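You operate a simulated robot arm through the tools that you are given. There is no shell and no other tool. Be economical: measure what you need, move in short steps, check, and stop when the job is done.

The job below is to be done with a simulated robot arm. You get a single attempt, and the scene is never put back.

TASK
Put the bag that says "waves" from the short wooden bench on the top of the packing bench and the bag labelled "stars" on the black cover. Put two of the white blocks from the short wooden bench on the small grey table. Fetch the blue and green tray from the shelf under the wooden bench and set it on the beige wooden board on the top shelf of the blue rack. Stack the bag of yellow balloons marked "56" from the wooden table on top of the bag of yellow balloons labelled "59". Put the white pot from the wooden table on the top of the green cabinet. Put the orange measuring pot on the white card on the wooden table. Do these in any order. Set down upright: bag, white pot, orange measuring pot.

Only the result counts: the job must be done as asked and must still hold three seconds after the hand-in. Knocking over, shifting, dropping, spilling or breaking anything else fails it. Lids that push on must go on centred and level and be pressed home; caps that screw on are set level and turned clockwise until they are tight.

THE ROBOT
A 6-joint arm with a two-finger gripper on a trunk, on a base that drives. Base frame: it is fixed to the floor where the robot stands at the start and does not move with it; the origin is under the middle of the robot, x ahead of it, y to its left, z up; the surface under the hand at the start is at about z = 0.85. Lengths are in m, angles in rad, forces in N, time in s.
With the tool pointing down near the work surface it reaches from about 0.36 to 0.86 m from the robot's upright axis, wherever it stands. Its first joint turns from -2.897 to 2.897 rad. Places, roughly: bag [0.75, -0.25, 1]; bag of yellow balloons [-3.75, 4.25, 0.75]; black cover (22x17x2 cm) [0.6, 0, 0.9]; blue and green tray (16x5x4 cm) [0.5, 1, 0.4]; orange measuring pot [-3.25, 3.75, 0.75]; small grey table [-1.1, 1.7, 0.7]; top of the green cabinet (25x78 cm) [-6, 5.04, 1.04]; top of the packing bench [-2.4, -2.3, 0.9]; white block (4x4x3 cm) [0.8, 0, 0.9]; white block (5x3x3 cm) [0.5, -0.3, 0.9]; white card [-3.5, 3.75, 0.75]; white pot [-3.75, 4.25, 0.75]; wooden board (26x18x1 cm) [0.6, 2.7, 0.9]. Payload 2.45 kg.
The tool frame sits at the grasp point between the pads (the TCP): z along the fingers, y along the line on which they close. The tips reach 0.02 m beyond it. Largest opening 0.14 m; the body of the gripper starts 0.168 m behind the TCP.
Orientation is that of the tool frame in the base frame, as a unit quaternion [x, y, z, w]. With the fingers straight down and closing along the base's y, the tool's x points along the base's -x, its y along +y and its z along -z.

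THE INTERFACE
- The arm moves only by the tool step_arm. Its argument "increments" is a list of rows, each a list of 7 numbers: the shift along the tool's x, y, z in m, then the turn, a rotation vector about the tool's x, y, z in degrees, then the gripper command, from -1 (shut) to 1 (fully open), values between in proportion. In form: [[x, y, z, rx, ry, rz, hand], ...]. A call has 1 to 8 rows; each row is the pose to reach, as a shift and turn from the pose commanded when the call began, along the tool's axes at that moment. Each row takes 0.2 s and may step no farther than 0.05 m and 0.15 rad from the row before; otherwise, or with a gripper value out of range, the whole call is refused. Where a pose cannot be reached the arm comes as near as it can. A force on the tool above 40 N (or 10 N above the force at the start of the call, whichever is more), or a blocked arm, ends the call early, and 0.2 s more pass. Each finger travels about 0.045 m/s and halts on what it meets, pressing with about 20 N; the grip force reading is that of the motor and also rises with nothing between the fingers. The clock runs only during rows and for 0.2 s after the last one: add rows that repeat a pose to give the fingers time. The reply holds the time, the measured pose of the TCP, the force on the tool along the base axes, the opening and the grip force, in the units named above and with some noise, with the torque about the TCP (base axes, N m) and any sound that the robot's microphone picked up.
- Cameras (640 x 400 px; columns grow to the right, rows downward): "scene" is now at [0.0719, 0.1205, 1.8864]; the picture's right is [-0.30, -0.95, 0.00], its down [-0.81, 0.26, -0.52] and it looks along [0.49, -0.16, -0.85] (base axes); focal length 262 px, centre (320, 200). "wrist" rides on the gripper at [0.078, 0.011, -0.209] in the tool frame; the picture's right is [-0.14, 0.99, 0.00], its down [-0.92, -0.13, -0.37] and it looks along [-0.37, -0.05, 0.93] (tool axes); focal length 280 px, centre (320, 200). There is no depth. A picture from a camera that has moved, and an enlarged one, comes with that camera's place and axes in the base frame and with its lens.
- camera(camera): a new picture of that camera. No time passes.
- raise_lower(by): slides the trunk up (or, below 0, down) by that many m; the arm and the scene camera ride with it, the base frame stays. It gives what a move gives, with no picture.
- steer(legs): drives the robot by 1 to 6 legs, each [ahead, left, turn to the left] in m, m and rad, along the robot's own axes; the way and the turn of a leg run together, so that a leg with both is an arc; at most 1.5 m and 3.142 rad a leg. The arm and the cameras ride along, it lands a little off, and it stops where it bumps. It gives what a move gives.
- turn_head(pan, tilt): turns the head with the scene camera to pan (to the left, within 2.496 rad either way) and tilt (down, from -0.506 to 1.204), counted from straight ahead of the robot. It gives what a move gives.
- zoom(camera, box): a new picture of the part [left, top, right, bottom] of that camera's present view, enlarged. No time passes.
- job_done(): hands the job in; it is judged then, once.

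Go step by step. Nothing tells you exact positions but the pictures and the camera data: compare them with the known pose of the tool, close in by small moves and look again before you grip or let go. The budget is 483 turns and 228 pictures, counting those below and the enlarged ones. Unless the task says otherwise, let go and move clear before handing in.

The tools are called after "Emit:" as name(argument=value, ...) on one line, values as JSON. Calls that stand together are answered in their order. step_arm: Moves the arm, as the interface text tells. Its arguments: {"type":"object","properties":{"increments":{"type":"array","items":{"type":"array","items":{"type":"number"}}}},"required":["increments"]} The other tools are called the same way: raise_lower (by) slides the trunk up or down; steer (legs) drives the base; turn_head (pan, tilt) turns the head that bears the scene camera; camera (camera) takes a picture; zoom (camera, box) takes an enlarged picture of a part of a camera's view; job_done () hands the job in.

At the start:

```text
time: 0.0
eef_pos: [0.6672, 0.0492, 1.1552]
tcp_rot: [0.0, 1.0, 0.0, 0.0]
ft_force: [0.6, 0.5, 0.0]
moment: [0.01, 0.03, -0.01]
finger_gap: 0.1399
grasp_force: 0.0
trunk travel left (down, up): [-0.15, 0.08]
robot x, y, heading: [-0.0053, -0.0027, 0.0]
head pan, tilt: [-0.311, 1.025]
```

scene: 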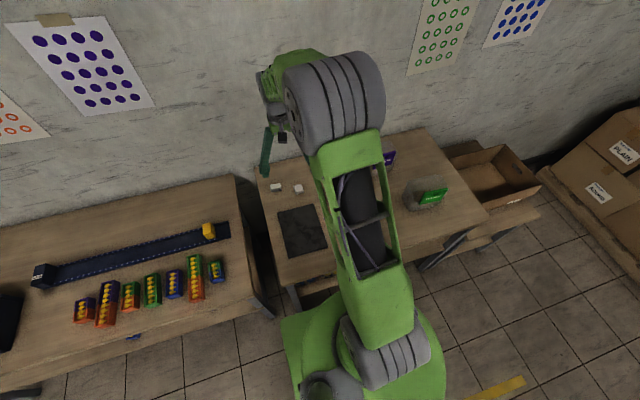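
wrist: 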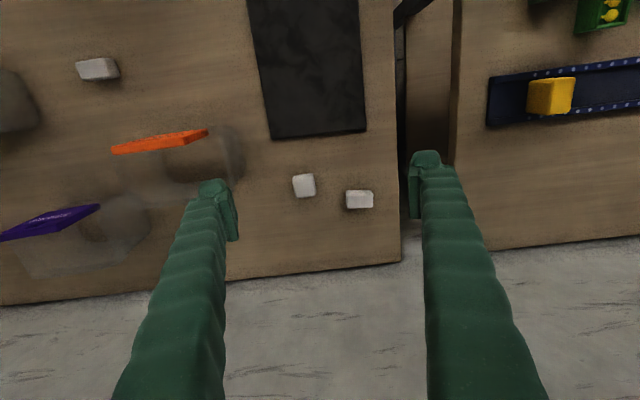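

I see the short bench with three clear bags with coloured header cards, white blocks and the black cover. I'll zoom in to read the labels.

Emit:
zoom(camera="wrist", box=[0, 40, 400, 290])

Emit:
zoom(camera="scene", box=[240, 100, 560, 300])

```text
1.60 times, centred on (200, 165) of wrist
camera zoom: at [0.5876, 0.0595, 1.3639], right [0.14, 0.99, 0.0], down [0.92, -0.13, 0.37], along [0.37, -0.05, -0.93], focal length 449 px, centre (512, 256)
```

zoom: 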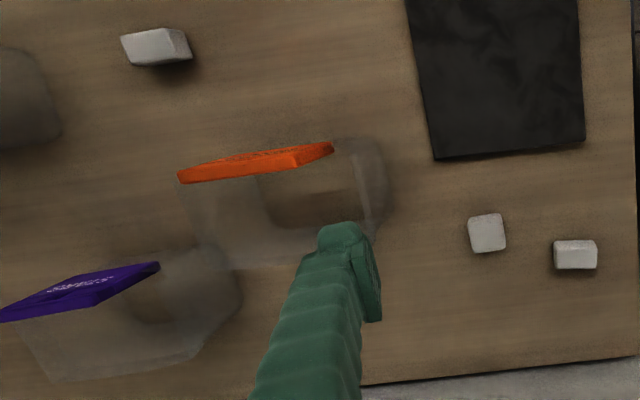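

```text
2.00 times, centred on (400, 200) of scene
camera zoom: at [0.0719, 0.1205, 1.8864], right [-0.3, -0.95, 0.0], down [-0.81, 0.26, -0.52], along [0.49, -0.16, -0.85], focal length 524 px, centre (160, 200)
```

zoom: 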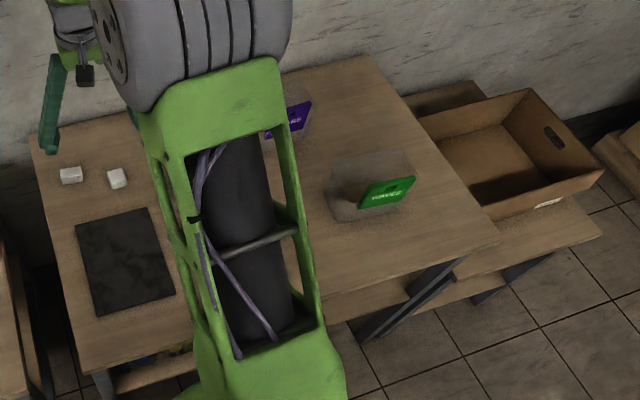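

The labels are small, so I'll zoom harder on the green and purple tags.

Emit:
zoom(camera="scene", box=[410, 180, 458, 210])

Emit:
zoom(camera="scene", box=[370, 145, 402, 165])

Emit:
zoom(camera="wrist", box=[0, 190, 112, 260])

```text
13.33 times, centred on (434, 195) of scene
camera zoom: at [0.0719, 0.1205, 1.8864], right [-0.3, -0.95, 0.0], down [-0.81, 0.26, -0.52], along [0.49, -0.16, -0.85], focal length 3494 px, centre (-1200, 267)
```

zoom: 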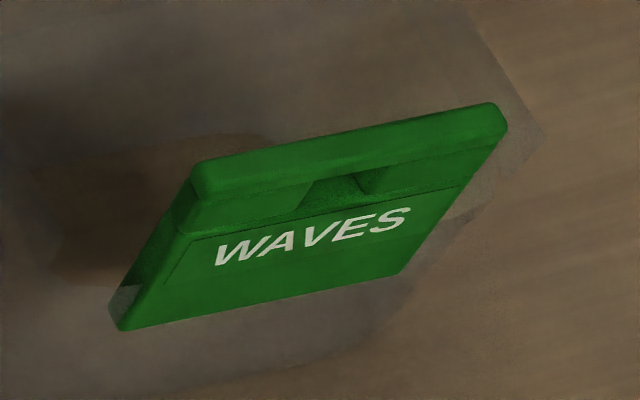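

```text
16.00 times, centred on (386, 155) of scene
camera zoom: at [0.0719, 0.1205, 1.8864], right [-0.3, -0.95, 0.0], down [-0.81, 0.26, -0.52], along [0.49, -0.16, -0.85], focal length 4192 px, centre (-736, 920)
```

zoom: 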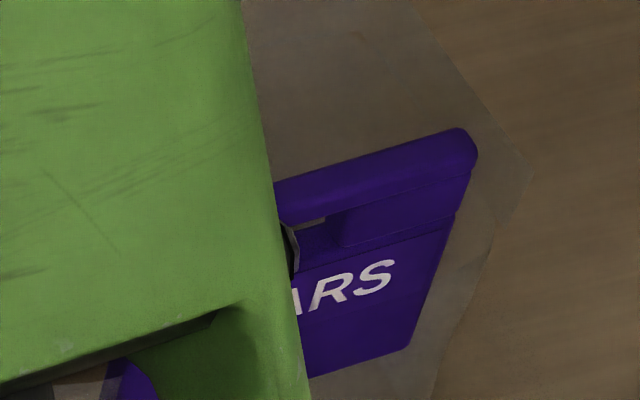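

```text
5.71 times, centred on (56, 225) of wrist
camera zoom: at [0.5876, 0.0595, 1.3639], right [0.14, 0.99, 0.0], down [0.92, -0.13, 0.37], along [0.37, -0.05, -0.93], focal length 1602 px, centre (1829, 57)
```

zoom: 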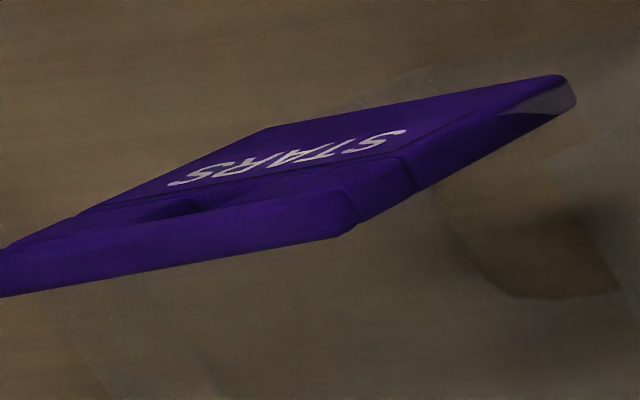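

WAVES is the green tag and STARS is the purple one, with tag tops near z≈0.965. I'll move the hand right, above the bags, to see their shape.

Emit:
step_arm(increments=[[0, -0.05, 0, 0, 0, 0, 1], [0, -0.1, 0, 0, 0, 0, 1], [0, -0.15, 0, 0, 0, 0, 1], [0, -0.2, 0, 0, 0, 0, 1], [0, -0.25, 0, 0, 0, 0, 1], [0, -0.3, 0, 0, 0, 0, 1], [0, -0.35, 0, 0, 0, 0, 1]])

Emit:
camera(camera="wrist")

Emit:
camera(camera="scene")

```text
time: 1.6
eef_pos: [0.6653, -0.3041, 1.1548]
tcp_rot: [-0.001, 1.0, 0.0, 0.0]
ft_force: [-0.5, -0.3, -0.6]
moment: [0.05, 0.01, 0.01]
finger_gap: 0.1404
grasp_force: 0.0
trunk travel left (down, up): [-0.15, 0.08]
robot x, y, heading: [0.0032, 0.0006, 0.001]
head pan, tilt: [-0.311, 1.025]
```

```text
220 pictures are left
camera wrist: at [0.585, -0.2933, 1.3646], right [0.14, 0.99, 0.0], down [0.92, -0.13, 0.37], along [0.36, -0.05, -0.93], focal length 280 px, centre (320, 200)
```

wrist: 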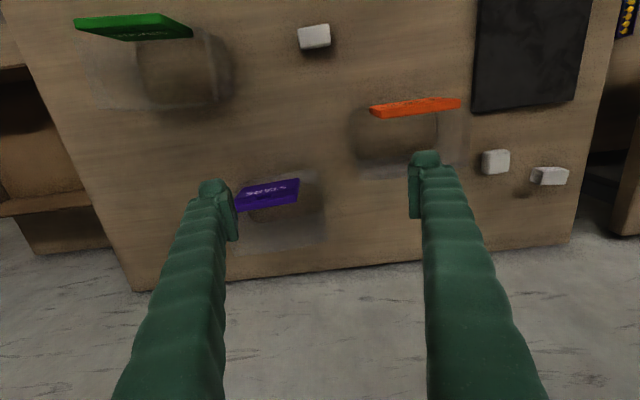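

```text
219 pictures are left
camera scene: at [0.072, 0.1191, 1.8864], right [-0.31, -0.95, 0.0], down [-0.81, 0.26, -0.52], along [0.49, -0.16, -0.85], focal length 262 px, centre (320, 200)
```

scene: 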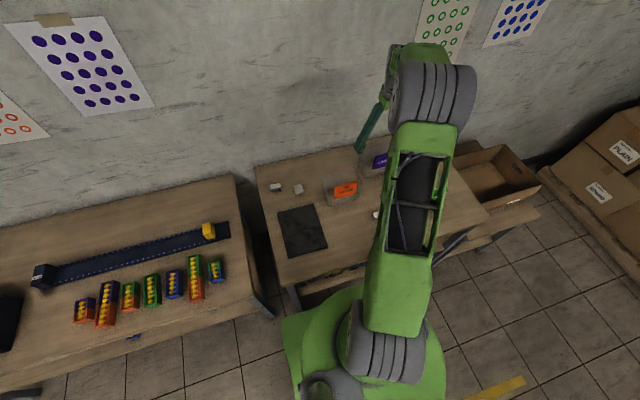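

Now zooming on each bag for its shape.

Emit:
zoom(camera="wrist", box=[200, 140, 360, 240])

Emit:
zoom(camera="wrist", box=[60, 0, 260, 125])

Emit:
zoom(camera="scene", box=[310, 150, 406, 210])

```text
4.00 times, centred on (280, 190) of wrist
camera zoom: at [0.585, -0.2933, 1.3646], right [0.14, 0.99, 0.0], down [0.92, -0.13, 0.37], along [0.36, -0.05, -0.93], focal length 1122 px, centre (480, 240)
```

zoom: 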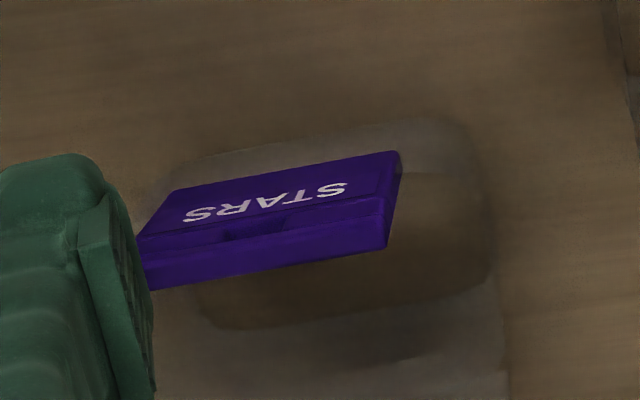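

```text
3.20 times, centred on (160, 62) of wrist
camera zoom: at [0.585, -0.2933, 1.3646], right [0.14, 0.99, 0.0], down [0.92, -0.13, 0.37], along [0.36, -0.05, -0.93], focal length 897 px, centre (832, 640)
```

zoom: 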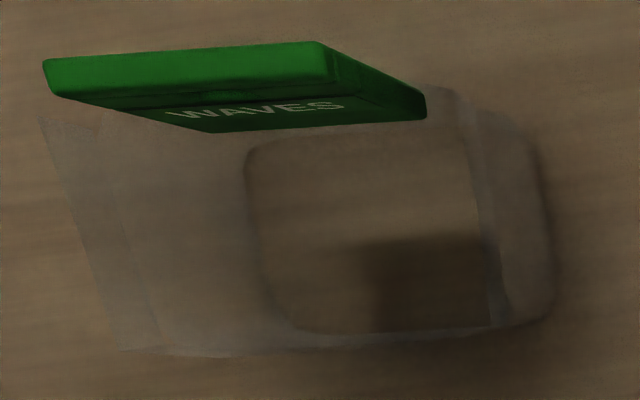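

```text
6.67 times, centred on (358, 180) of scene
camera zoom: at [0.072, 0.1191, 1.8864], right [-0.31, -0.95, 0.0], down [-0.81, 0.26, -0.52], along [0.49, -0.16, -0.85], focal length 1747 px, centre (67, 333)
```

zoom: 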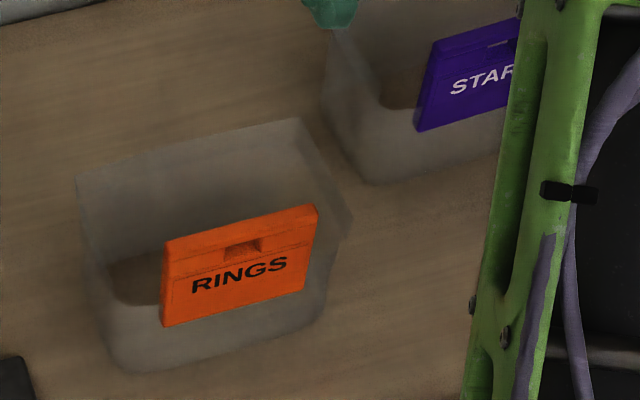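

The tags are upright cards about 9.5 cm wide, tops at z≈1.0, running close to the y direction (turned about 6°). STARS is centred near (0.716,-0.402). I'll turn the hand to close across the tag and centre over it.

Emit:
step_arm(increments=[[-0.006, -0.012, 0, 0, 0, -8.4, 1], [-0.012, -0.024, 0, 0, 0, -16.8, 1], [-0.018, -0.036, 0, 0, 0, -25.2, 1], [-0.025, -0.048, 0, 0, 0, -33.6, 0.8], [-0.031, -0.06, 0, 0, 0, -42, 0.6], [-0.037, -0.072, 0, 0, 0, -50.4, 0.4], [-0.044, -0.084, 0, 0, 0, -58.8, 0.2], [-0.051, -0.098, 0, 0, 0, -67.2, 0]])

Emit:
step_arm(increments=[[0, 0, 0, 0, 0, -8.4, 0], [0, 0, 0, 0, 0, -16.8, 0], [0, 0, 0, 0, 0, -16.8, 0]])

Emit:
camera(camera="wrist")

Emit:
camera(camera="scene")

```text
time: 3.4
eef_pos: [0.7188, -0.3993, 1.1531]
tcp_rot: [-0.554, 0.833, 0.0, 0.0]
ft_force: [-0.2, -1.4, 0.1]
moment: [0.01, -0.03, -0.02]
finger_gap: 0.07
grasp_force: 0.2
trunk travel left (down, up): [-0.15, 0.08]
robot x, y, heading: [-0.0026, -0.0025, -0.001]
head pan, tilt: [-0.311, 1.025]
```

```text
time: 4.2
eef_pos: [0.7183, -0.3985, 1.1538]
tcp_rot: [-0.67, 0.743, 0.0, 0.0]
ft_force: [0.4, 0.3, 0.5]
moment: [0.03, -0.01, -0.02]
finger_gap: 0.0699
grasp_force: 0.0
trunk travel left (down, up): [-0.15, 0.08]
robot x, y, heading: [0.0039, 0.0008, -0.0]
head pan, tilt: [-0.311, 1.025]
```

```text
215 pictures are left
camera wrist: at [0.6977, -0.476, 1.3633], right [-0.97, 0.24, 0.0], down [0.22, 0.9, 0.37], along [0.09, 0.36, -0.93], focal length 280 px, centre (320, 200)
```

wrist: 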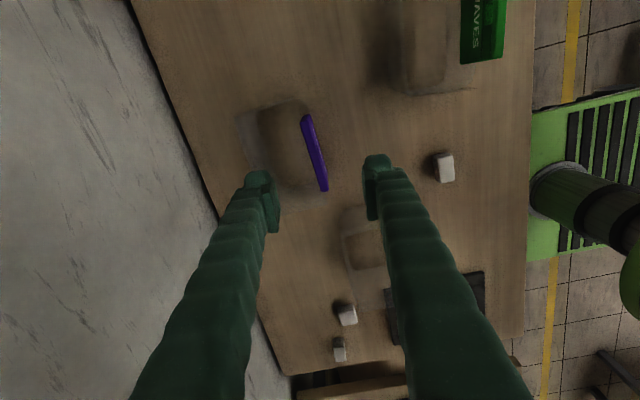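

```text
214 pictures are left
camera scene: at [0.0719, 0.1205, 1.8864], right [-0.3, -0.95, 0.0], down [-0.81, 0.26, -0.52], along [0.49, -0.16, -0.85], focal length 262 px, centre (320, 200)
```

scene: 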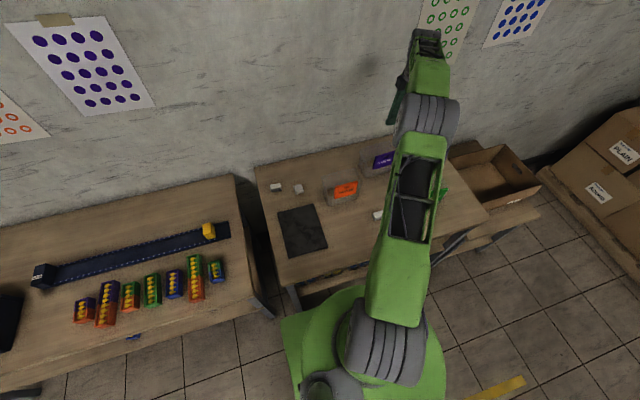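

Emit:
zoom(camera="wrist", box=[200, 80, 392, 200])

Emit:
zoom(camera="scene", box=[340, 130, 420, 180])

Emit:
zoom(camera="wrist", box=[360, 0, 520, 100])

```text
3.33 times, centred on (296, 140) of wrist
camera zoom: at [0.6977, -0.476, 1.3633], right [-0.97, 0.24, 0.0], down [0.22, 0.9, 0.37], along [0.09, 0.36, -0.93], focal length 935 px, centre (400, 400)
```

zoom: 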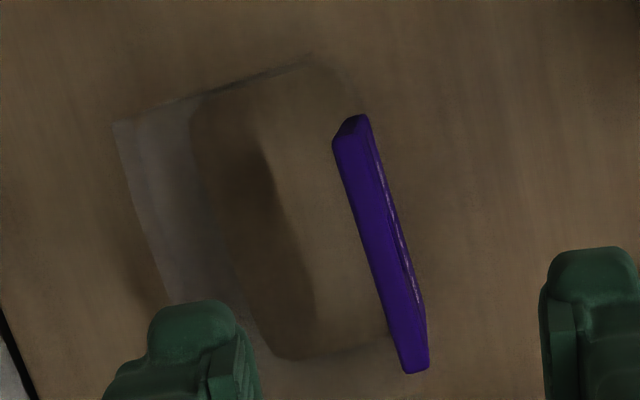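

```text
8.00 times, centred on (380, 155) of scene
camera zoom: at [0.0719, 0.1205, 1.8864], right [-0.3, -0.95, 0.0], down [-0.81, 0.26, -0.52], along [0.49, -0.16, -0.85], focal length 2096 px, centre (-160, 560)
```

zoom: 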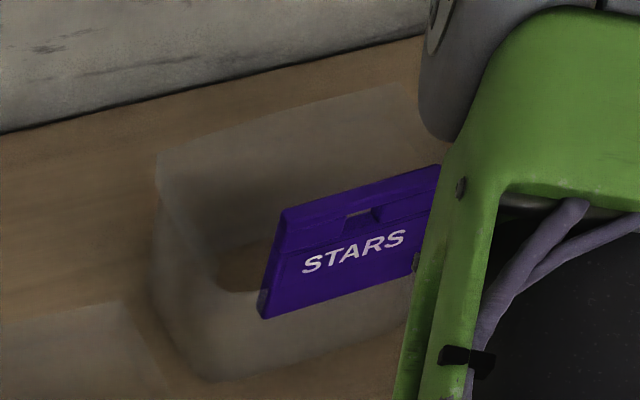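

```text
4.00 times, centred on (440, 50) of wrist
camera zoom: at [0.6977, -0.476, 1.3633], right [-0.97, 0.24, 0.0], down [0.22, 0.9, 0.37], along [0.09, 0.36, -0.93], focal length 1122 px, centre (-160, 800)
```

zoom: 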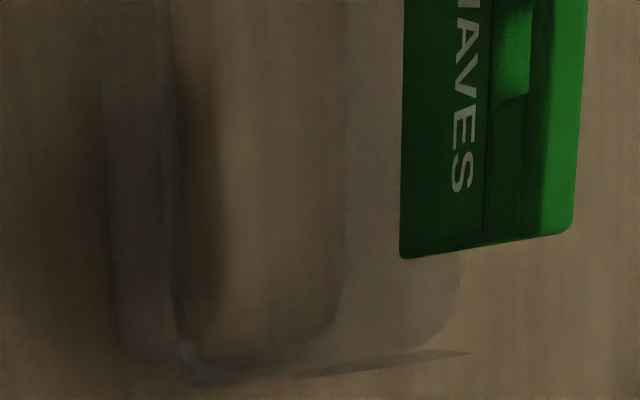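

The bag is a clear box-like pouch with its stiff tag on the front face; tag centre ≈(0.722,-0.397), top ≈1.0. I'll lower to just above the tag and check alignment.

Emit:
step_arm(increments=[[0, -0.004, 0.04, 0, 0, -3, 0], [0, -0.004, 0.08, 0, 0, -3, 0], [0, -0.004, 0.115, 0, 0, -3, 0]])

Emit:
camera(camera="wrist")

Emit:
zoom(camera="scene", box=[340, 110, 436, 170])

```text
time: 5.0
eef_pos: [0.7221, -0.4014, 1.0381]
tcp_rot: [-0.688, 0.726, 0.0, 0.0]
ft_force: [-0.4, 0.0, 0.2]
moment: [-0.01, 0.0, -0.02]
finger_gap: 0.0701
grasp_force: 0.1
trunk travel left (down, up): [-0.15, 0.08]
robot x, y, heading: [-0.0004, 0.0004, 0.0]
head pan, tilt: [-0.311, 1.025]
```

```text
210 pictures are left
camera wrist: at [0.7073, -0.478, 1.2474], right [-0.98, 0.19, 0.0], down [0.18, 0.91, 0.37], along [0.07, 0.36, -0.93], focal length 280 px, centre (320, 200)
```

wrist: 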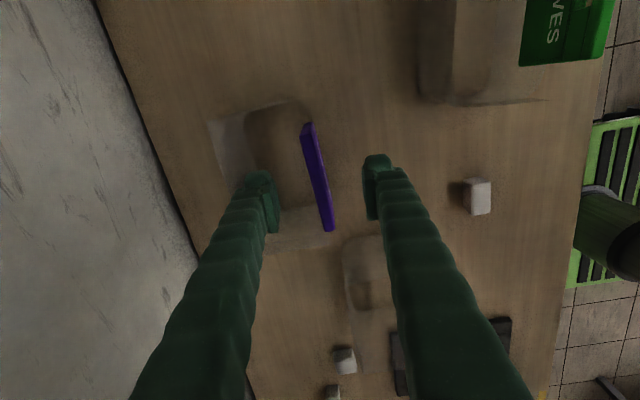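

```text
6.67 times, centred on (388, 140) of scene
camera zoom: at [0.0724, 0.1203, 1.8863], right [-0.3, -0.95, 0.0], down [-0.81, 0.26, -0.52], along [0.49, -0.16, -0.85], focal length 1747 px, centre (-133, 600)
```

zoom: 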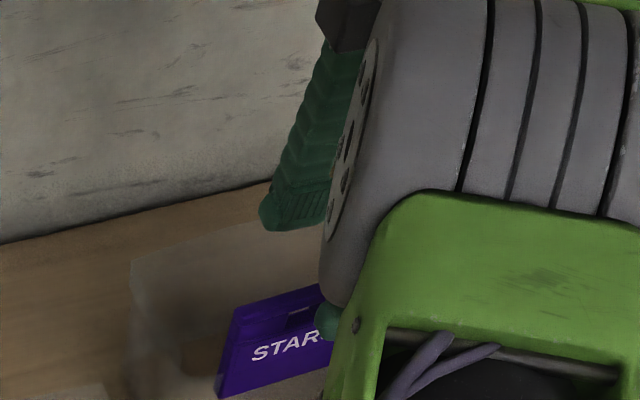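

Well aligned. Lower 5.8 cm so the pads overlap the tag, then close.

Emit:
step_arm(increments=[[0, -0.001, 0.03, 0, 0, -2, 0], [0, -0.001, 0.056, 0, 0, -2, 0], [0, -0.001, 0.056, 0, 0, -2, -0.4], [0, -0.001, 0.056, 0, 0, -2, -1], [0, -0.001, 0.056, 0, 0, -2, -1], [0, -0.001, 0.056, 0, 0, -2, -1]])

Emit:
camera(camera="wrist")

```text
time: 6.4
eef_pos: [0.7243, -0.3987, 0.9846]
tcp_rot: [-0.702, 0.712, 0.0, 0.0]
ft_force: [0.1, -0.8, 0.8]
moment: [0.0, 0.03, 0.06]
finger_gap: 0.0103
grasp_force: 19.6
trunk travel left (down, up): [-0.15, 0.08]
robot x, y, heading: [0.0024, -0.0018, -0.004]
head pan, tilt: [-0.311, 1.025]
```

```text
208 pictures are left
camera wrist: at [0.7095, -0.4779, 1.1933], right [-0.99, 0.15, 0.0], down [0.14, 0.92, 0.37], along [0.06, 0.36, -0.93], focal length 280 px, centre (320, 200)
```

wrist: 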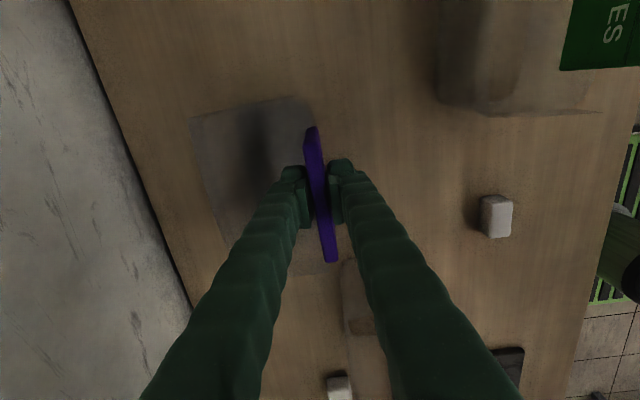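

Gripped (gap 10 mm). Lift gently and check.

Emit:
step_arm(increments=[[0, 0, -0.02, 0, 0, 0, -1], [0, 0, -0.05, 0, 0, 0, -1], [0, 0, -0.09, 0, 0, 0, -1], [0, 0, -0.13, 0, 0, 0, -1], [0, 0, -0.16, 0, 0, 0, -1], [0, 0, -0.16, 0, 0, 0, -1]])

Emit:
camera(camera="wrist")

Emit:
camera(camera="scene")

```text
time: 7.8
eef_pos: [0.7236, -0.4015, 1.1436]
tcp_rot: [-0.701, 0.714, 0.0, -0.001]
ft_force: [-0.9, 0.0, -1.1]
moment: [0.01, -0.02, -0.03]
finger_gap: 0.0105
grasp_force: 18.9
trunk travel left (down, up): [-0.15, 0.08]
robot x, y, heading: [-0.0017, -0.0009, 0.006]
head pan, tilt: [-0.311, 1.025]
```

```text
207 pictures are left
camera wrist: at [0.7106, -0.4802, 1.3532], right [-0.99, 0.15, 0.0], down [0.14, 0.92, 0.37], along [0.06, 0.36, -0.93], focal length 280 px, centre (320, 200)
```

wrist: 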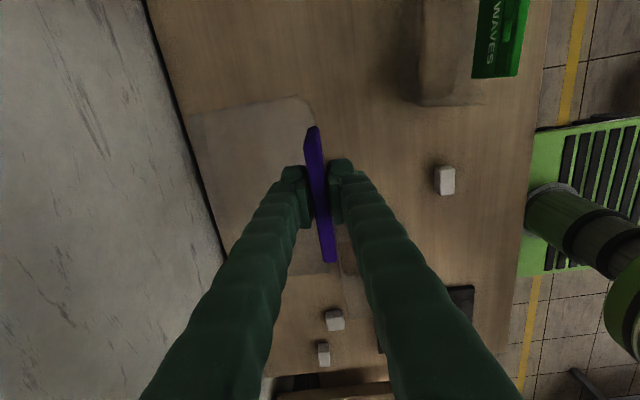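

```text
206 pictures are left
camera scene: at [0.072, 0.1205, 1.8863], right [-0.3, -0.95, 0.0], down [-0.81, 0.26, -0.52], along [0.49, -0.16, -0.85], focal length 262 px, centre (320, 200)
```

scene: 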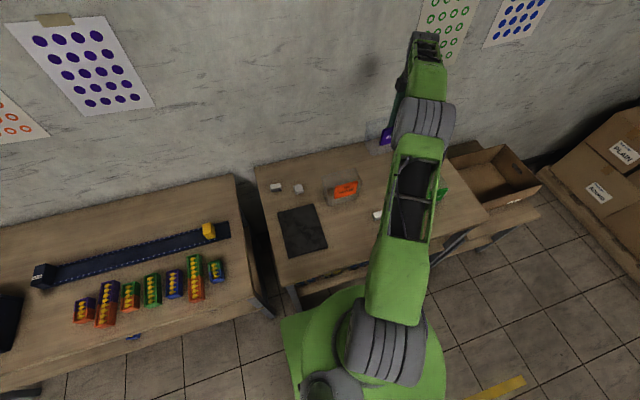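

Bag holds level and is light. Raise a bit more to clear RINGS and carry it over to above the cover.

Emit:
step_arm(increments=[[0, 0, -0.03, 0, 0, 0, -1], [0, 0, -0.065, 0, 0, 0, -1], [-0.04, 0.02, -0.065, 0, 0, 0, -1], [-0.08, 0.04, -0.065, 0, 0, 0, -1], [-0.12, 0.06, -0.065, 0, 0, 0, -1], [-0.16, 0.08, -0.065, 0, 0, 0, -1], [-0.2, 0.1, -0.065, 0, 0, 0, -1], [-0.24, 0.12, -0.065, 0, 0, 0, -1]])

Emit:
step_arm(increments=[[-0.04, 0.02, 0, 0, 0, 0, -1], [-0.08, 0.04, 0, 0, 0, 0, -1], [-0.12, 0.06, 0, 0, 0, 0, -1], [-0.16, 0.08, 0, 0, 0, 0, -1], [-0.203, 0.1, 0, 0, 0, 0, -1], [-0.203, 0.1, 0, 0, 0, 0, -1]])

Emit:
camera(camera="wrist")

Emit:
camera(camera="scene")

```text
time: 9.6
eef_pos: [0.6072, -0.1562, 1.2119]
tcp_rot: [-0.701, 0.713, 0.0, 0.0]
ft_force: [0.2, 1.2, -0.1]
moment: [-0.08, -0.06, 0.0]
finger_gap: 0.0107
grasp_force: 20.1
trunk travel left (down, up): [-0.15, 0.08]
robot x, y, heading: [0.0013, 0.0028, -0.002]
head pan, tilt: [-0.311, 1.025]
```

```text
time: 11.0
eef_pos: [0.5091, 0.0479, 1.2087]
tcp_rot: [-0.701, 0.713, 0.0, 0.0]
ft_force: [0.2, 0.5, -0.4]
moment: [0.03, 0.0, 0.01]
finger_gap: 0.0102
grasp_force: 19.9
trunk travel left (down, up): [-0.15, 0.08]
robot x, y, heading: [-0.001, -0.0015, -0.001]
head pan, tilt: [-0.311, 1.025]
```

```text
205 pictures are left
camera wrist: at [0.4963, -0.0311, 1.4183], right [-0.99, 0.16, 0.0], down [0.14, 0.92, 0.37], along [0.06, 0.36, -0.93], focal length 280 px, centre (320, 200)
```

wrist: 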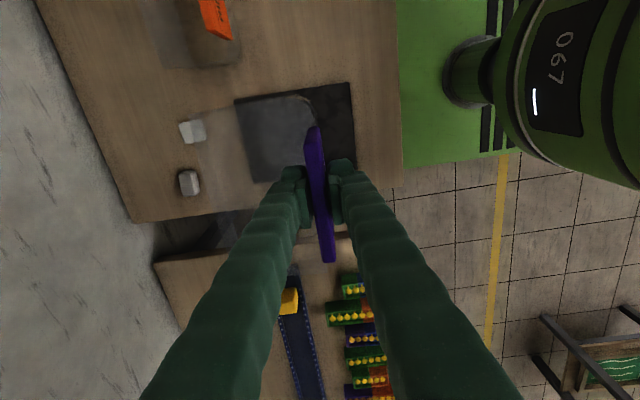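

```text
204 pictures are left
camera scene: at [0.0723, 0.12, 1.8864], right [-0.31, -0.95, 0.0], down [-0.81, 0.26, -0.52], along [0.49, -0.16, -0.85], focal length 262 px, centre (320, 200)
```

scene: 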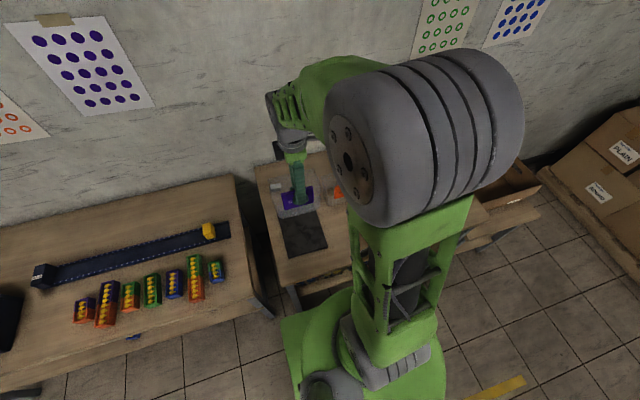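

The bag body sits above the centre of the cover. Lower near to contact.

Emit:
step_arm(increments=[[0, 0, 0.045, 0, 0, 0, -1], [0, 0, 0.09, 0, 0, 0, -1], [0, 0, 0.135, 0, 0, 0, -1], [0, 0, 0.17, 0, 0, 0, -1], [0, 0, 0.185, 0, 0, 0, -1], [0, 0, 0.185, 0, 0, 0, -1]])

Emit:
step_arm(increments=[[0, 0, 0.005, 0, 0, 0, -1], [0, 0, 0.01, 0, 0, 0, -1], [0, 0, 0.015, 0, 0, 0, -1], [0, 0, 0.019, 0, 0, 0, -1]])

Emit:
camera(camera="wrist")

Emit:
zoom(camera="scene", box=[240, 130, 400, 280])

```text
time: 12.4
eef_pos: [0.5114, 0.0458, 1.0228]
tcp_rot: [-0.701, 0.713, 0.001, 0.0]
ft_force: [-0.2, 0.4, -0.2]
moment: [0.03, 0.02, 0.04]
finger_gap: 0.0107
grasp_force: 20.1
trunk travel left (down, up): [-0.15, 0.08]
robot x, y, heading: [-0.0036, 0.0012, -0.006]
head pan, tilt: [-0.311, 1.025]
```

```text
time: 13.4
eef_pos: [0.5092, 0.0477, 1.0043]
tcp_rot: [-0.701, 0.713, 0.0, 0.0]
ft_force: [0.2, -0.8, 0.5]
moment: [-0.02, 0.0, 0.02]
finger_gap: 0.0103
grasp_force: 19.6
trunk travel left (down, up): [-0.15, 0.08]
robot x, y, heading: [0.0017, -0.0026, 0.002]
head pan, tilt: [-0.311, 1.025]
```

```text
203 pictures are left
camera wrist: at [0.497, -0.0311, 1.2136], right [-0.99, 0.15, 0.0], down [0.14, 0.92, 0.37], along [0.06, 0.36, -0.93], focal length 280 px, centre (320, 200)
```

wrist: 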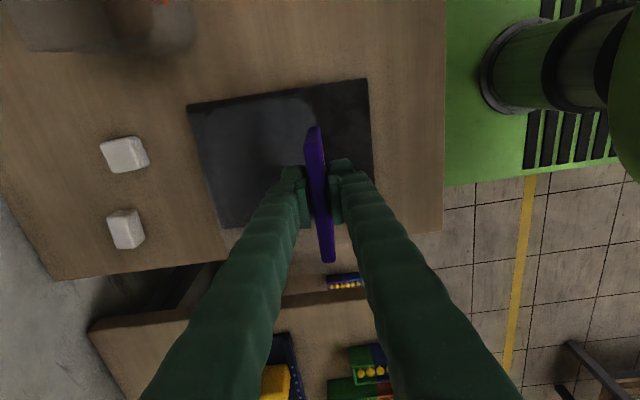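

```text
2.67 times, centred on (320, 205) of scene
camera zoom: at [0.072, 0.1206, 1.8864], right [-0.3, -0.95, 0.0], down [-0.81, 0.26, -0.52], along [0.49, -0.16, -0.85], focal length 699 px, centre (320, 187)
```

zoom: 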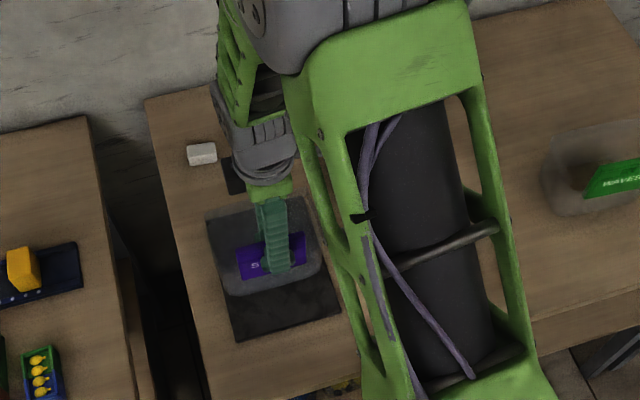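

No contact yet; continue lowering in 4 mm steps.

Emit:
step_arm(increments=[[0, 0, 0.004, 0, 0, 0, -1], [0, 0, 0.008, 0, 0, 0, -1], [0, 0, 0.01, 0, 0, 0, -1], [0, 0, 0.01, 0, 0, 0, -1]])

Emit:
step_arm(increments=[[0, 0, 0.003, 0, 0, 0, -1], [0, 0, 0.005, 0, 0, 0, -1], [0, 0, 0.005, 0, 0, 0, -1]])

```text
time: 14.4
eef_pos: [0.5117, 0.0468, 0.9967]
tcp_rot: [-0.701, 0.713, -0.001, 0.001]
ft_force: [-2.1, 0.0, 13.8]
moment: [-0.09, 0.04, 0.01]
finger_gap: 0.0105
grasp_force: 20.1
trunk travel left (down, up): [-0.15, 0.08]
robot x, y, heading: [-0.002, 0.0013, -0.001]
head pan, tilt: [-0.311, 1.025]
```

```text
time: 15.2
eef_pos: [0.5105, 0.0477, 0.9905]
tcp_rot: [-0.701, 0.713, 0.0, 0.0]
ft_force: [-1.6, 0.2, 12.3]
moment: [0.01, 0.0, 0.08]
finger_gap: 0.0102
grasp_force: 19.8
trunk travel left (down, up): [-0.15, 0.08]
robot x, y, heading: [-0.0015, 0.001, 0.007]
head pan, tilt: [-0.311, 1.025]
```

In contact. Open modestly and rise.

Emit:
step_arm(increments=[[0, 0, -0.002, 0, 0, 0, -0.4], [0, 0, -0.002, 0, 0, 0, -0.3], [0, 0, -0.002, 0, 0, 0, -0.3], [0, 0, -0.04, 0, 0, 0, -0.3], [0, 0, -0.09, 0, 0, 0, -0.3], [0, 0, -0.14, 0, 0, 0, 0], [0, 0, -0.19, 0, 0, 0, 0]])

Emit:
camera(camera="wrist")

Emit:
zoom(camera="scene", box=[240, 130, 400, 280])

```text
time: 16.8
eef_pos: [0.5091, 0.0475, 1.1814]
tcp_rot: [-0.701, 0.714, 0.0, 0.0]
ft_force: [0.6, 0.5, -1.4]
moment: [-0.02, -0.04, 0.01]
finger_gap: 0.0698
grasp_force: 0.0
trunk travel left (down, up): [-0.15, 0.08]
robot x, y, heading: [-0.0029, 0.0011, 0.004]
head pan, tilt: [-0.311, 1.025]
```

```text
201 pictures are left
camera wrist: at [0.4956, -0.0312, 1.3894], right [-0.99, 0.15, 0.0], down [0.14, 0.92, 0.37], along [0.06, 0.36, -0.93], focal length 280 px, centre (320, 200)
```

wrist: 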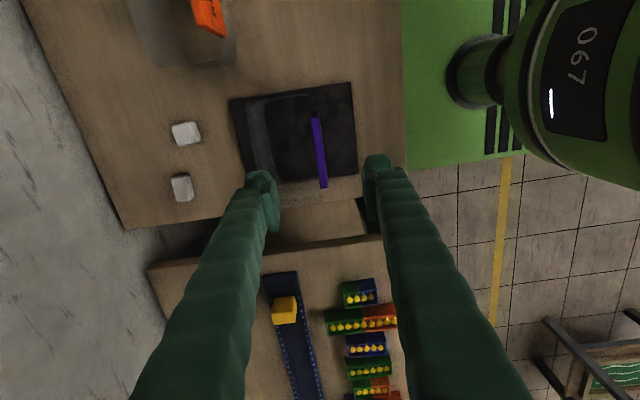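

```text
2.67 times, centred on (320, 205) of scene
camera zoom: at [0.0708, 0.1204, 1.8865], right [-0.3, -0.95, 0.0], down [-0.81, 0.26, -0.52], along [0.5, -0.16, -0.85], focal length 699 px, centre (320, 187)
```

zoom: 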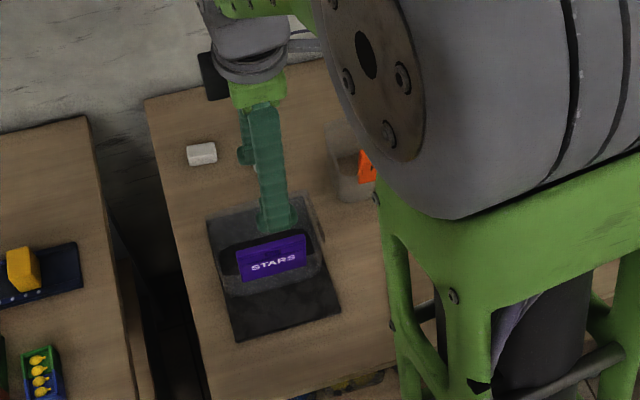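

STARS stands on the cover. Now move to WAVES (tag near (0.481,-0.503)).

Emit:
step_arm(increments=[[0.049, 0.002, 0, 0, 0, 0, 0], [0.098, 0.004, 0, 0, 0, 0, 0], [0.147, 0.006, 0, 0, 0, 0, 0], [0.196, 0.008, 0, 0, 0, 0, 0], [0.245, 0.011, 0, 0, 0, 0, 0], [0.294, 0.013, 0, 0, 0, 0, 0], [0.343, 0.016, 0, 0, 0, 0, 0], [0.392, 0.018, 0, 0, 0, 0, 0]])

Emit:
step_arm(increments=[[0.049, 0.002, 0, 0, 0, 0, 0], [0.098, 0.004, 0, 0, 0, 0, 0], [0.147, 0.006, 0, 0, 0, 0, 0], [0.155, 0.01, 0, 0, 0, 0, 0], [0.155, 0.01, 0.04, 0, 0, 0, 0], [0.155, 0.01, 0.08, 0, 0, 0, 0], [0.155, 0.01, 0.12, 0, 0, 0, 0]])

Emit:
camera(camera="wrist")

Emit:
camera(camera="scene")

```text
time: 18.6
eef_pos: [0.4858, -0.3468, 1.1789]
tcp_rot: [-0.701, 0.713, 0.001, 0.001]
ft_force: [-1.3, 0.3, 1.5]
moment: [0.06, 0.01, 0.03]
finger_gap: 0.0699
grasp_force: 0.0
trunk travel left (down, up): [-0.15, 0.08]
robot x, y, heading: [0.005, -0.0014, 0.003]
head pan, tilt: [-0.311, 1.025]
```

```text
time: 20.2
eef_pos: [0.4771, -0.4984, 1.0579]
tcp_rot: [-0.701, 0.713, 0.001, 0.0]
ft_force: [-0.4, -0.1, 1.0]
moment: [0.0, 0.0, 0.01]
finger_gap: 0.07
grasp_force: 0.1
trunk travel left (down, up): [-0.15, 0.08]
robot x, y, heading: [0.0017, -0.0015, 0.004]
head pan, tilt: [-0.311, 1.025]
```

```text
199 pictures are left
camera wrist: at [0.463, -0.5778, 1.2675], right [-0.99, 0.15, 0.0], down [0.14, 0.92, 0.37], along [0.06, 0.36, -0.93], focal length 280 px, centre (320, 200)
```

wrist: 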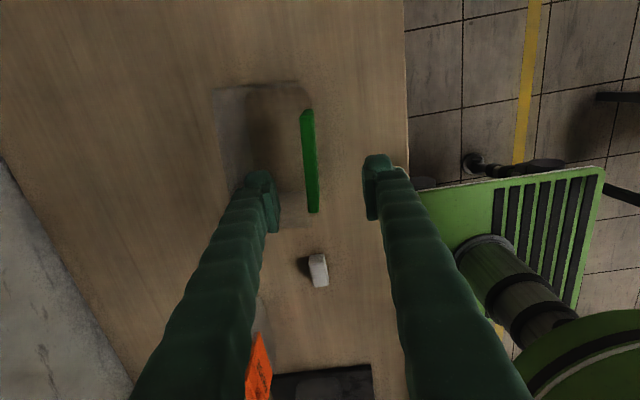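

```text
198 pictures are left
camera scene: at [0.0724, 0.1199, 1.8863], right [-0.3, -0.95, 0.0], down [-0.81, 0.26, -0.52], along [0.49, -0.16, -0.85], focal length 262 px, centre (320, 200)
```

scene: 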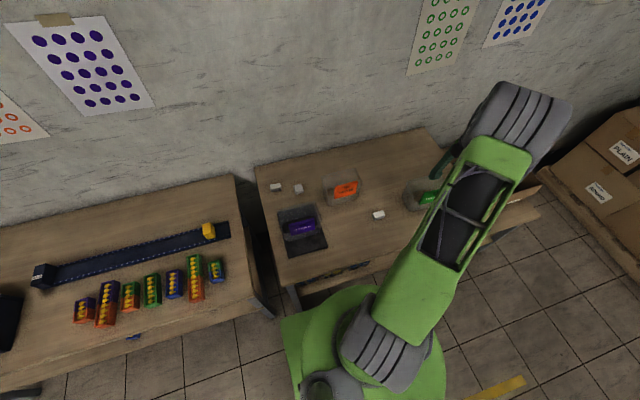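

Tag centre ≈(0.485,-0.512), turned ~5°. Adjust, descend and grip.

Emit:
step_arm(increments=[[0.012, -0.008, 0.01, 0, 0, 4.7, 0], [0.012, -0.008, 0.045, 0, 0, 4.7, 0], [0.012, -0.008, 0.073, 0, 0, 4.7, 0], [0.012, -0.008, 0.073, 0, 0, 4.7, -0.4], [0.012, -0.008, 0.073, 0, 0, 4.7, -1], [0.012, -0.008, 0.073, 0, 0, 4.7, -1], [0.012, -0.008, 0.073, 0, 0, 4.7, -1]])

Emit:
step_arm(increments=[[0, 0, -0.02, 0, 0, 0, -1], [0, 0, -0.05, 0, 0, 0, -1], [0, 0, -0.09, 0, 0, 0, -1], [0, 0, -0.13, 0, 0, 0, -1], [0, 0, -0.17, 0, 0, 0, -1], [0, 0, -0.17, 0, 0, 0, -1]])

Emit:
camera(camera="wrist")

Emit:
turn_head(pan=-2.3, tilt=0.35)

Emit:
camera(camera="scene")

```text
time: 21.8
eef_pos: [0.4823, -0.5128, 0.9843]
tcp_rot: [-0.671, 0.741, 0.0, 0.0]
ft_force: [-0.9, -0.2, 1.2]
moment: [0.0, -0.01, 0.01]
finger_gap: 0.0104
grasp_force: 20.6
trunk travel left (down, up): [-0.15, 0.08]
robot x, y, heading: [-0.0005, 0.0013, -0.007]
head pan, tilt: [-0.311, 1.025]
```

```text
time: 23.2
eef_pos: [0.4801, -0.5118, 1.1568]
tcp_rot: [-0.671, 0.742, 0.0, 0.0]
ft_force: [-0.3, 0.9, 0.2]
moment: [0.0, 0.03, -0.01]
finger_gap: 0.0104
grasp_force: 19.9
trunk travel left (down, up): [-0.15, 0.08]
robot x, y, heading: [0.0009, -0.0035, 0.0]
head pan, tilt: [-0.311, 1.025]
```

```text
197 pictures are left
camera wrist: at [0.4604, -0.5889, 1.3656], right [-0.97, 0.23, 0.0], down [0.22, 0.9, 0.37], along [0.09, 0.36, -0.93], focal length 280 px, centre (320, 200)
```

wrist: 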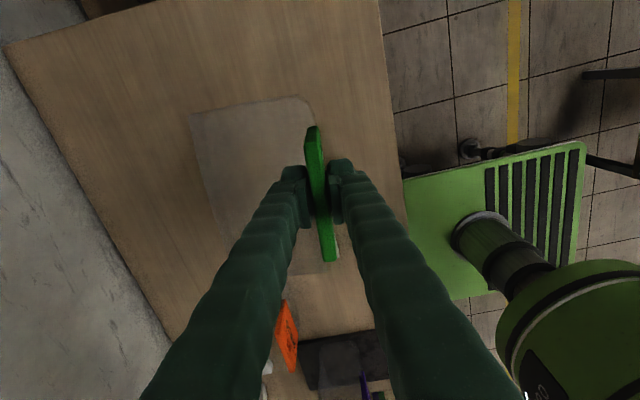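

```text
time: 25.1
eef_pos: [0.4802, -0.5114, 1.1569]
tcp_rot: [-0.671, 0.741, -0.001, -0.001]
ft_force: [-0.2, 0.4, 0.1]
moment: [-0.01, 0.03, -0.03]
finger_gap: 0.0104
grasp_force: 20.0
trunk travel left (down, up): [-0.15, 0.08]
robot x, y, heading: [0.0009, 0.0025, 0.001]
head pan, tilt: [-2.3, 0.351]
```

```text
196 pictures are left
camera scene: at [-0.055, 0.0718, 1.9428], right [-0.75, 0.67, 0.0], down [0.23, 0.26, -0.94], along [-0.63, -0.7, -0.34], focal length 262 px, centre (320, 200)
```

scene: 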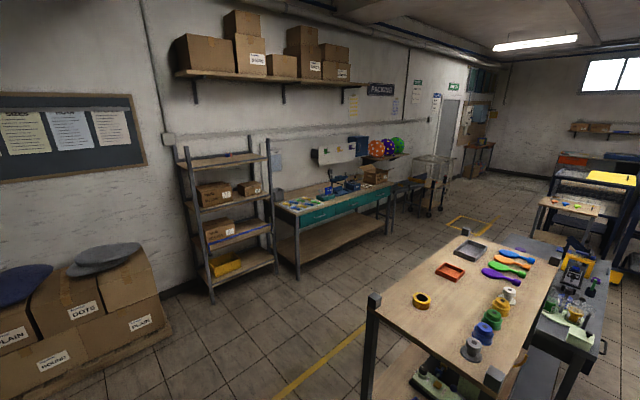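

WAVES is held. The packing bench is on the wall to the right-rear (front edge y≈-1.9, x -3.25…-1.57), with a work table between. First back off, then centre the arm ahead.

Emit:
steer(legs=[[-0.3, 0, 0]])

Emit:
step_arm(increments=[[-0.05, 0, 0, 0, 0, 0, -1], [-0.1, 0, 0, 0, 0, 0, -1], [-0.15, 0, 0, 0, 0, 0, -1], [-0.2, 0, 0, 0, 0, 0, -1], [-0.25, 0, 0, 0, 0, 0, -1], [-0.3, 0, 0, 0, 0, 0, -1], [-0.35, 0, 0, 0, 0, 0, -1], [-0.4, 0, 0, 0, 0, 0, -1]])

Emit:
step_arm(increments=[[-0.05, 0, 0, 0, 0, -1, -1], [-0.1, 0, 0, 0, 0, -3, -1], [-0.1, 0, 0, 0, 0, -5, -1]])

Emit:
steer(legs=[[0, -0.6, 0], [0, -0.7, 0]])

Emit:
camera(camera="scene")

```text
time: 27.2
eef_pos: [0.1799, -0.5121, 1.1563]
tcp_rot: [-0.671, 0.741, -0.001, 0.0]
ft_force: [-0.8, -0.1, -0.7]
moment: [-0.01, -0.05, 0.01]
finger_gap: 0.0104
grasp_force: 20.4
trunk travel left (down, up): [-0.15, 0.08]
robot x, y, heading: [-0.3002, -0.0014, 0.002]
head pan, tilt: [-2.3, 0.351]
```

```text
time: 29.0
eef_pos: [0.2163, -0.113, 1.1577]
tcp_rot: [-0.671, 0.742, 0.0, 0.0]
ft_force: [-0.3, 0.5, 0.6]
moment: [-0.03, -0.03, 0.02]
finger_gap: 0.0101
grasp_force: 20.0
trunk travel left (down, up): [-0.15, 0.08]
robot x, y, heading: [-0.2972, -0.0031, -0.002]
head pan, tilt: [-2.3, 0.351]
```

```text
time: 29.8
eef_pos: [0.2312, -0.0121, 1.1561]
tcp_rot: [-0.702, 0.712, -0.001, 0.0]
ft_force: [0.3, 0.9, -0.3]
moment: [0.04, -0.02, 0.0]
finger_gap: 0.0103
grasp_force: 20.0
trunk travel left (down, up): [-0.15, 0.08]
robot x, y, heading: [-0.2991, -0.0011, 0.0]
head pan, tilt: [-2.3, 0.351]
```

```text
time: 41.9
eef_pos: [0.2396, -1.3229, 1.157]
tcp_rot: [0.708, -0.706, 0.0, -0.001]
ft_force: [-0.6, 0.1, -0.7]
moment: [0.01, 0.0, -0.01]
finger_gap: 0.0106
grasp_force: 19.7
trunk travel left (down, up): [-0.15, 0.08]
robot x, y, heading: [-0.2901, -1.3171, 0.017]
head pan, tilt: [-2.3, 0.351]
```

```text
195 pictures are left
camera scene: at [-0.3469, -1.2473, 1.9429], right [-0.76, 0.65, 0.0], down [0.23, 0.26, -0.94], along [-0.61, -0.71, -0.34], focal length 262 px, centre (320, 200)
```

scene: 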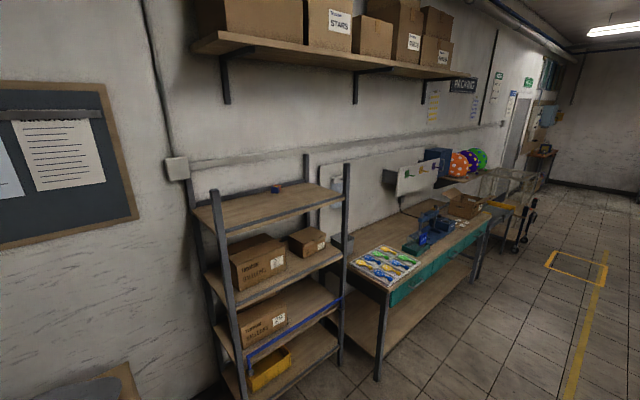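

Now turn to face the right wall and slide along to the bench.

Emit:
steer(legs=[[0, 0, -1.588]])

Emit:
steer(legs=[[0, -1.3, 0]])

Emit:
turn_head(pan=-0.5, tilt=0.7)

Emit:
camera(camera="scene")

```text
time: 46.2
eef_pos: [-0.3175, -1.8473, 1.1569]
tcp_rot: [0.019, 1.0, 0.0, 0.001]
ft_force: [0.2, 0.0, -0.1]
moment: [-0.01, -0.01, -0.03]
finger_gap: 0.0102
grasp_force: 19.7
trunk travel left (down, up): [-0.15, 0.08]
robot x, y, heading: [-0.2927, -1.3195, -1.596]
head pan, tilt: [-2.3, 0.351]
```

```text
time: 57.7
eef_pos: [-1.6123, -1.7999, 1.1564]
tcp_rot: [0.029, 1.0, 0.0, 0.0]
ft_force: [-0.6, -0.4, -0.9]
moment: [-0.01, -0.02, 0.02]
finger_gap: 0.0104
grasp_force: 20.0
trunk travel left (down, up): [-0.15, 0.08]
robot x, y, heading: [-1.5749, -1.2708, -1.615]
head pan, tilt: [-2.3, 0.351]
```

```text
time: 59.5
eef_pos: [-1.6114, -1.7993, 1.1571]
tcp_rot: [0.028, 1.0, 0.0, 0.001]
ft_force: [0.0, -0.3, -1.0]
moment: [0.04, 0.01, -0.02]
finger_gap: 0.0103
grasp_force: 19.8
trunk travel left (down, up): [-0.15, 0.08]
robot x, y, heading: [-1.5749, -1.2753, -1.621]
head pan, tilt: [-0.499, 0.7]
```

```text
194 pictures are left
camera scene: at [-1.4834, -1.3597, 1.9115], right [-0.85, 0.52, 0.0], down [0.33, 0.55, -0.77], along [-0.4, -0.65, -0.64], focal length 262 px, centre (320, 200)
```

scene: 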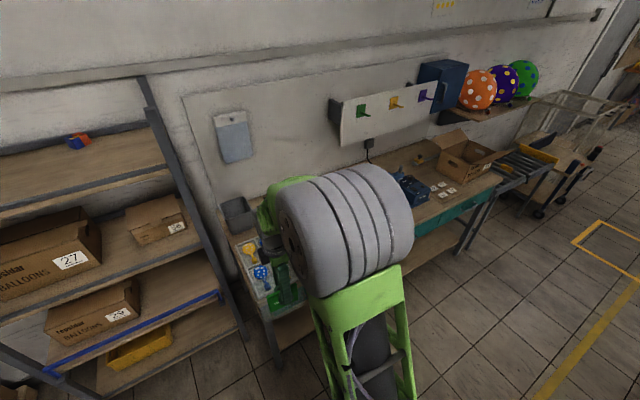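

Emit:
steer(legs=[[0, -0.45, 0.05]])

Emit:
camera(camera="wrist")

Emit:
camera(camera="scene")

```text
time: 64.0
eef_pos: [-2.0338, -1.7946, 1.1568]
tcp_rot: [-0.002, 1.0, 0.0, 0.0]
ft_force: [-0.2, 0.0, -0.2]
moment: [0.0, 0.0, -0.04]
finger_gap: 0.0104
grasp_force: 19.7
trunk travel left (down, up): [-0.15, 0.08]
robot x, y, heading: [-2.025, -1.2638, -1.56]
head pan, tilt: [-0.499, 0.7]
```

```text
193 pictures are left
camera wrist: at [-2.1132, -1.7845, 1.3655], right [0.13, 0.99, 0.0], down [0.92, -0.13, 0.37], along [0.37, -0.05, -0.93], focal length 280 px, centre (320, 200)
```

wrist: 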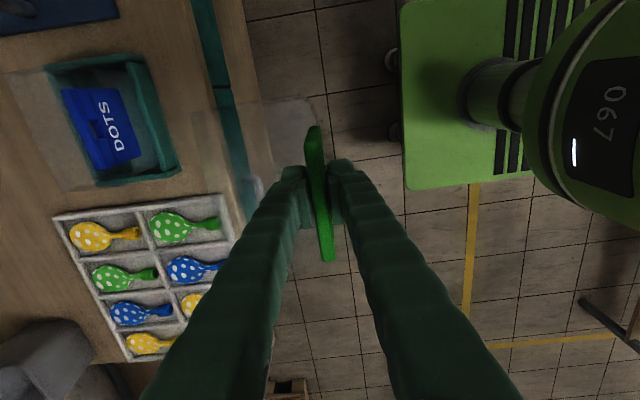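

```text
192 pictures are left
camera scene: at [-1.931, -1.3466, 1.9115], right [-0.88, 0.47, 0.0], down [0.3, 0.57, -0.76], along [-0.36, -0.68, -0.64], focal length 262 px, centre (320, 200)
```

scene: 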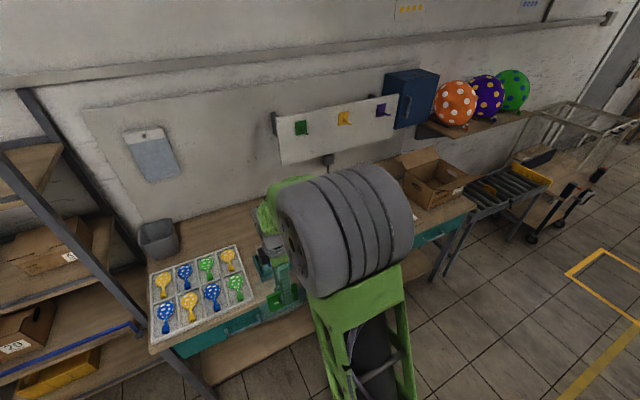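

Emit:
steer(legs=[[0, -0.45, 0]])

Emit:
turn_head(pan=0.4, tilt=0.8)

Emit:
camera(camera="wrist")

Emit:
camera(camera="scene")

```text
time: 68.5
eef_pos: [-2.485, -1.8016, 1.1565]
tcp_rot: [-0.002, 1.0, 0.0, 0.001]
ft_force: [0.4, 0.4, -0.6]
moment: [-0.04, 0.01, 0.02]
finger_gap: 0.0105
grasp_force: 20.5
trunk travel left (down, up): [-0.15, 0.08]
robot x, y, heading: [-2.4814, -1.2719, -1.552]
head pan, tilt: [-0.499, 0.7]
```

```text
time: 69.7
eef_pos: [-2.4837, -1.8029, 1.1565]
tcp_rot: [-0.002, 1.0, 0.001, -0.001]
ft_force: [0.7, 0.8, -0.4]
moment: [0.02, 0.01, 0.0]
finger_gap: 0.0104
grasp_force: 20.1
trunk travel left (down, up): [-0.15, 0.08]
robot x, y, heading: [-2.4804, -1.2705, -1.553]
head pan, tilt: [0.4, 0.799]
```

```text
191 pictures are left
camera wrist: at [-2.5638, -1.7921, 1.3655], right [0.13, 0.99, 0.0], down [0.92, -0.12, 0.37], along [0.37, -0.05, -0.93], focal length 280 px, centre (320, 200)
```

wrist: 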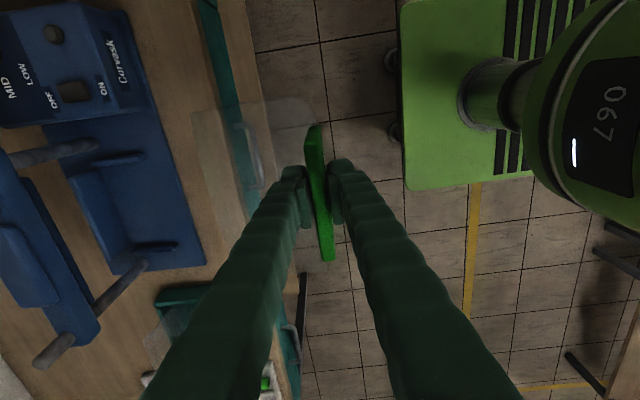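

```text
190 pictures are left
camera scene: at [-2.311, -1.3521, 1.9032], right [-0.91, -0.4, 0.0], down [-0.29, 0.66, -0.7], along [0.28, -0.64, -0.72], focal length 262 px, centre (320, 200)
```

scene: 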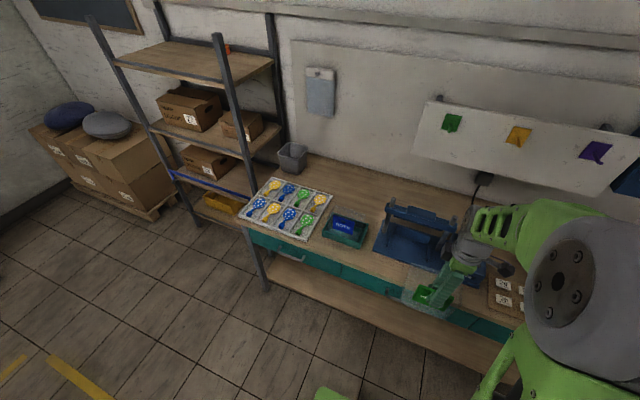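

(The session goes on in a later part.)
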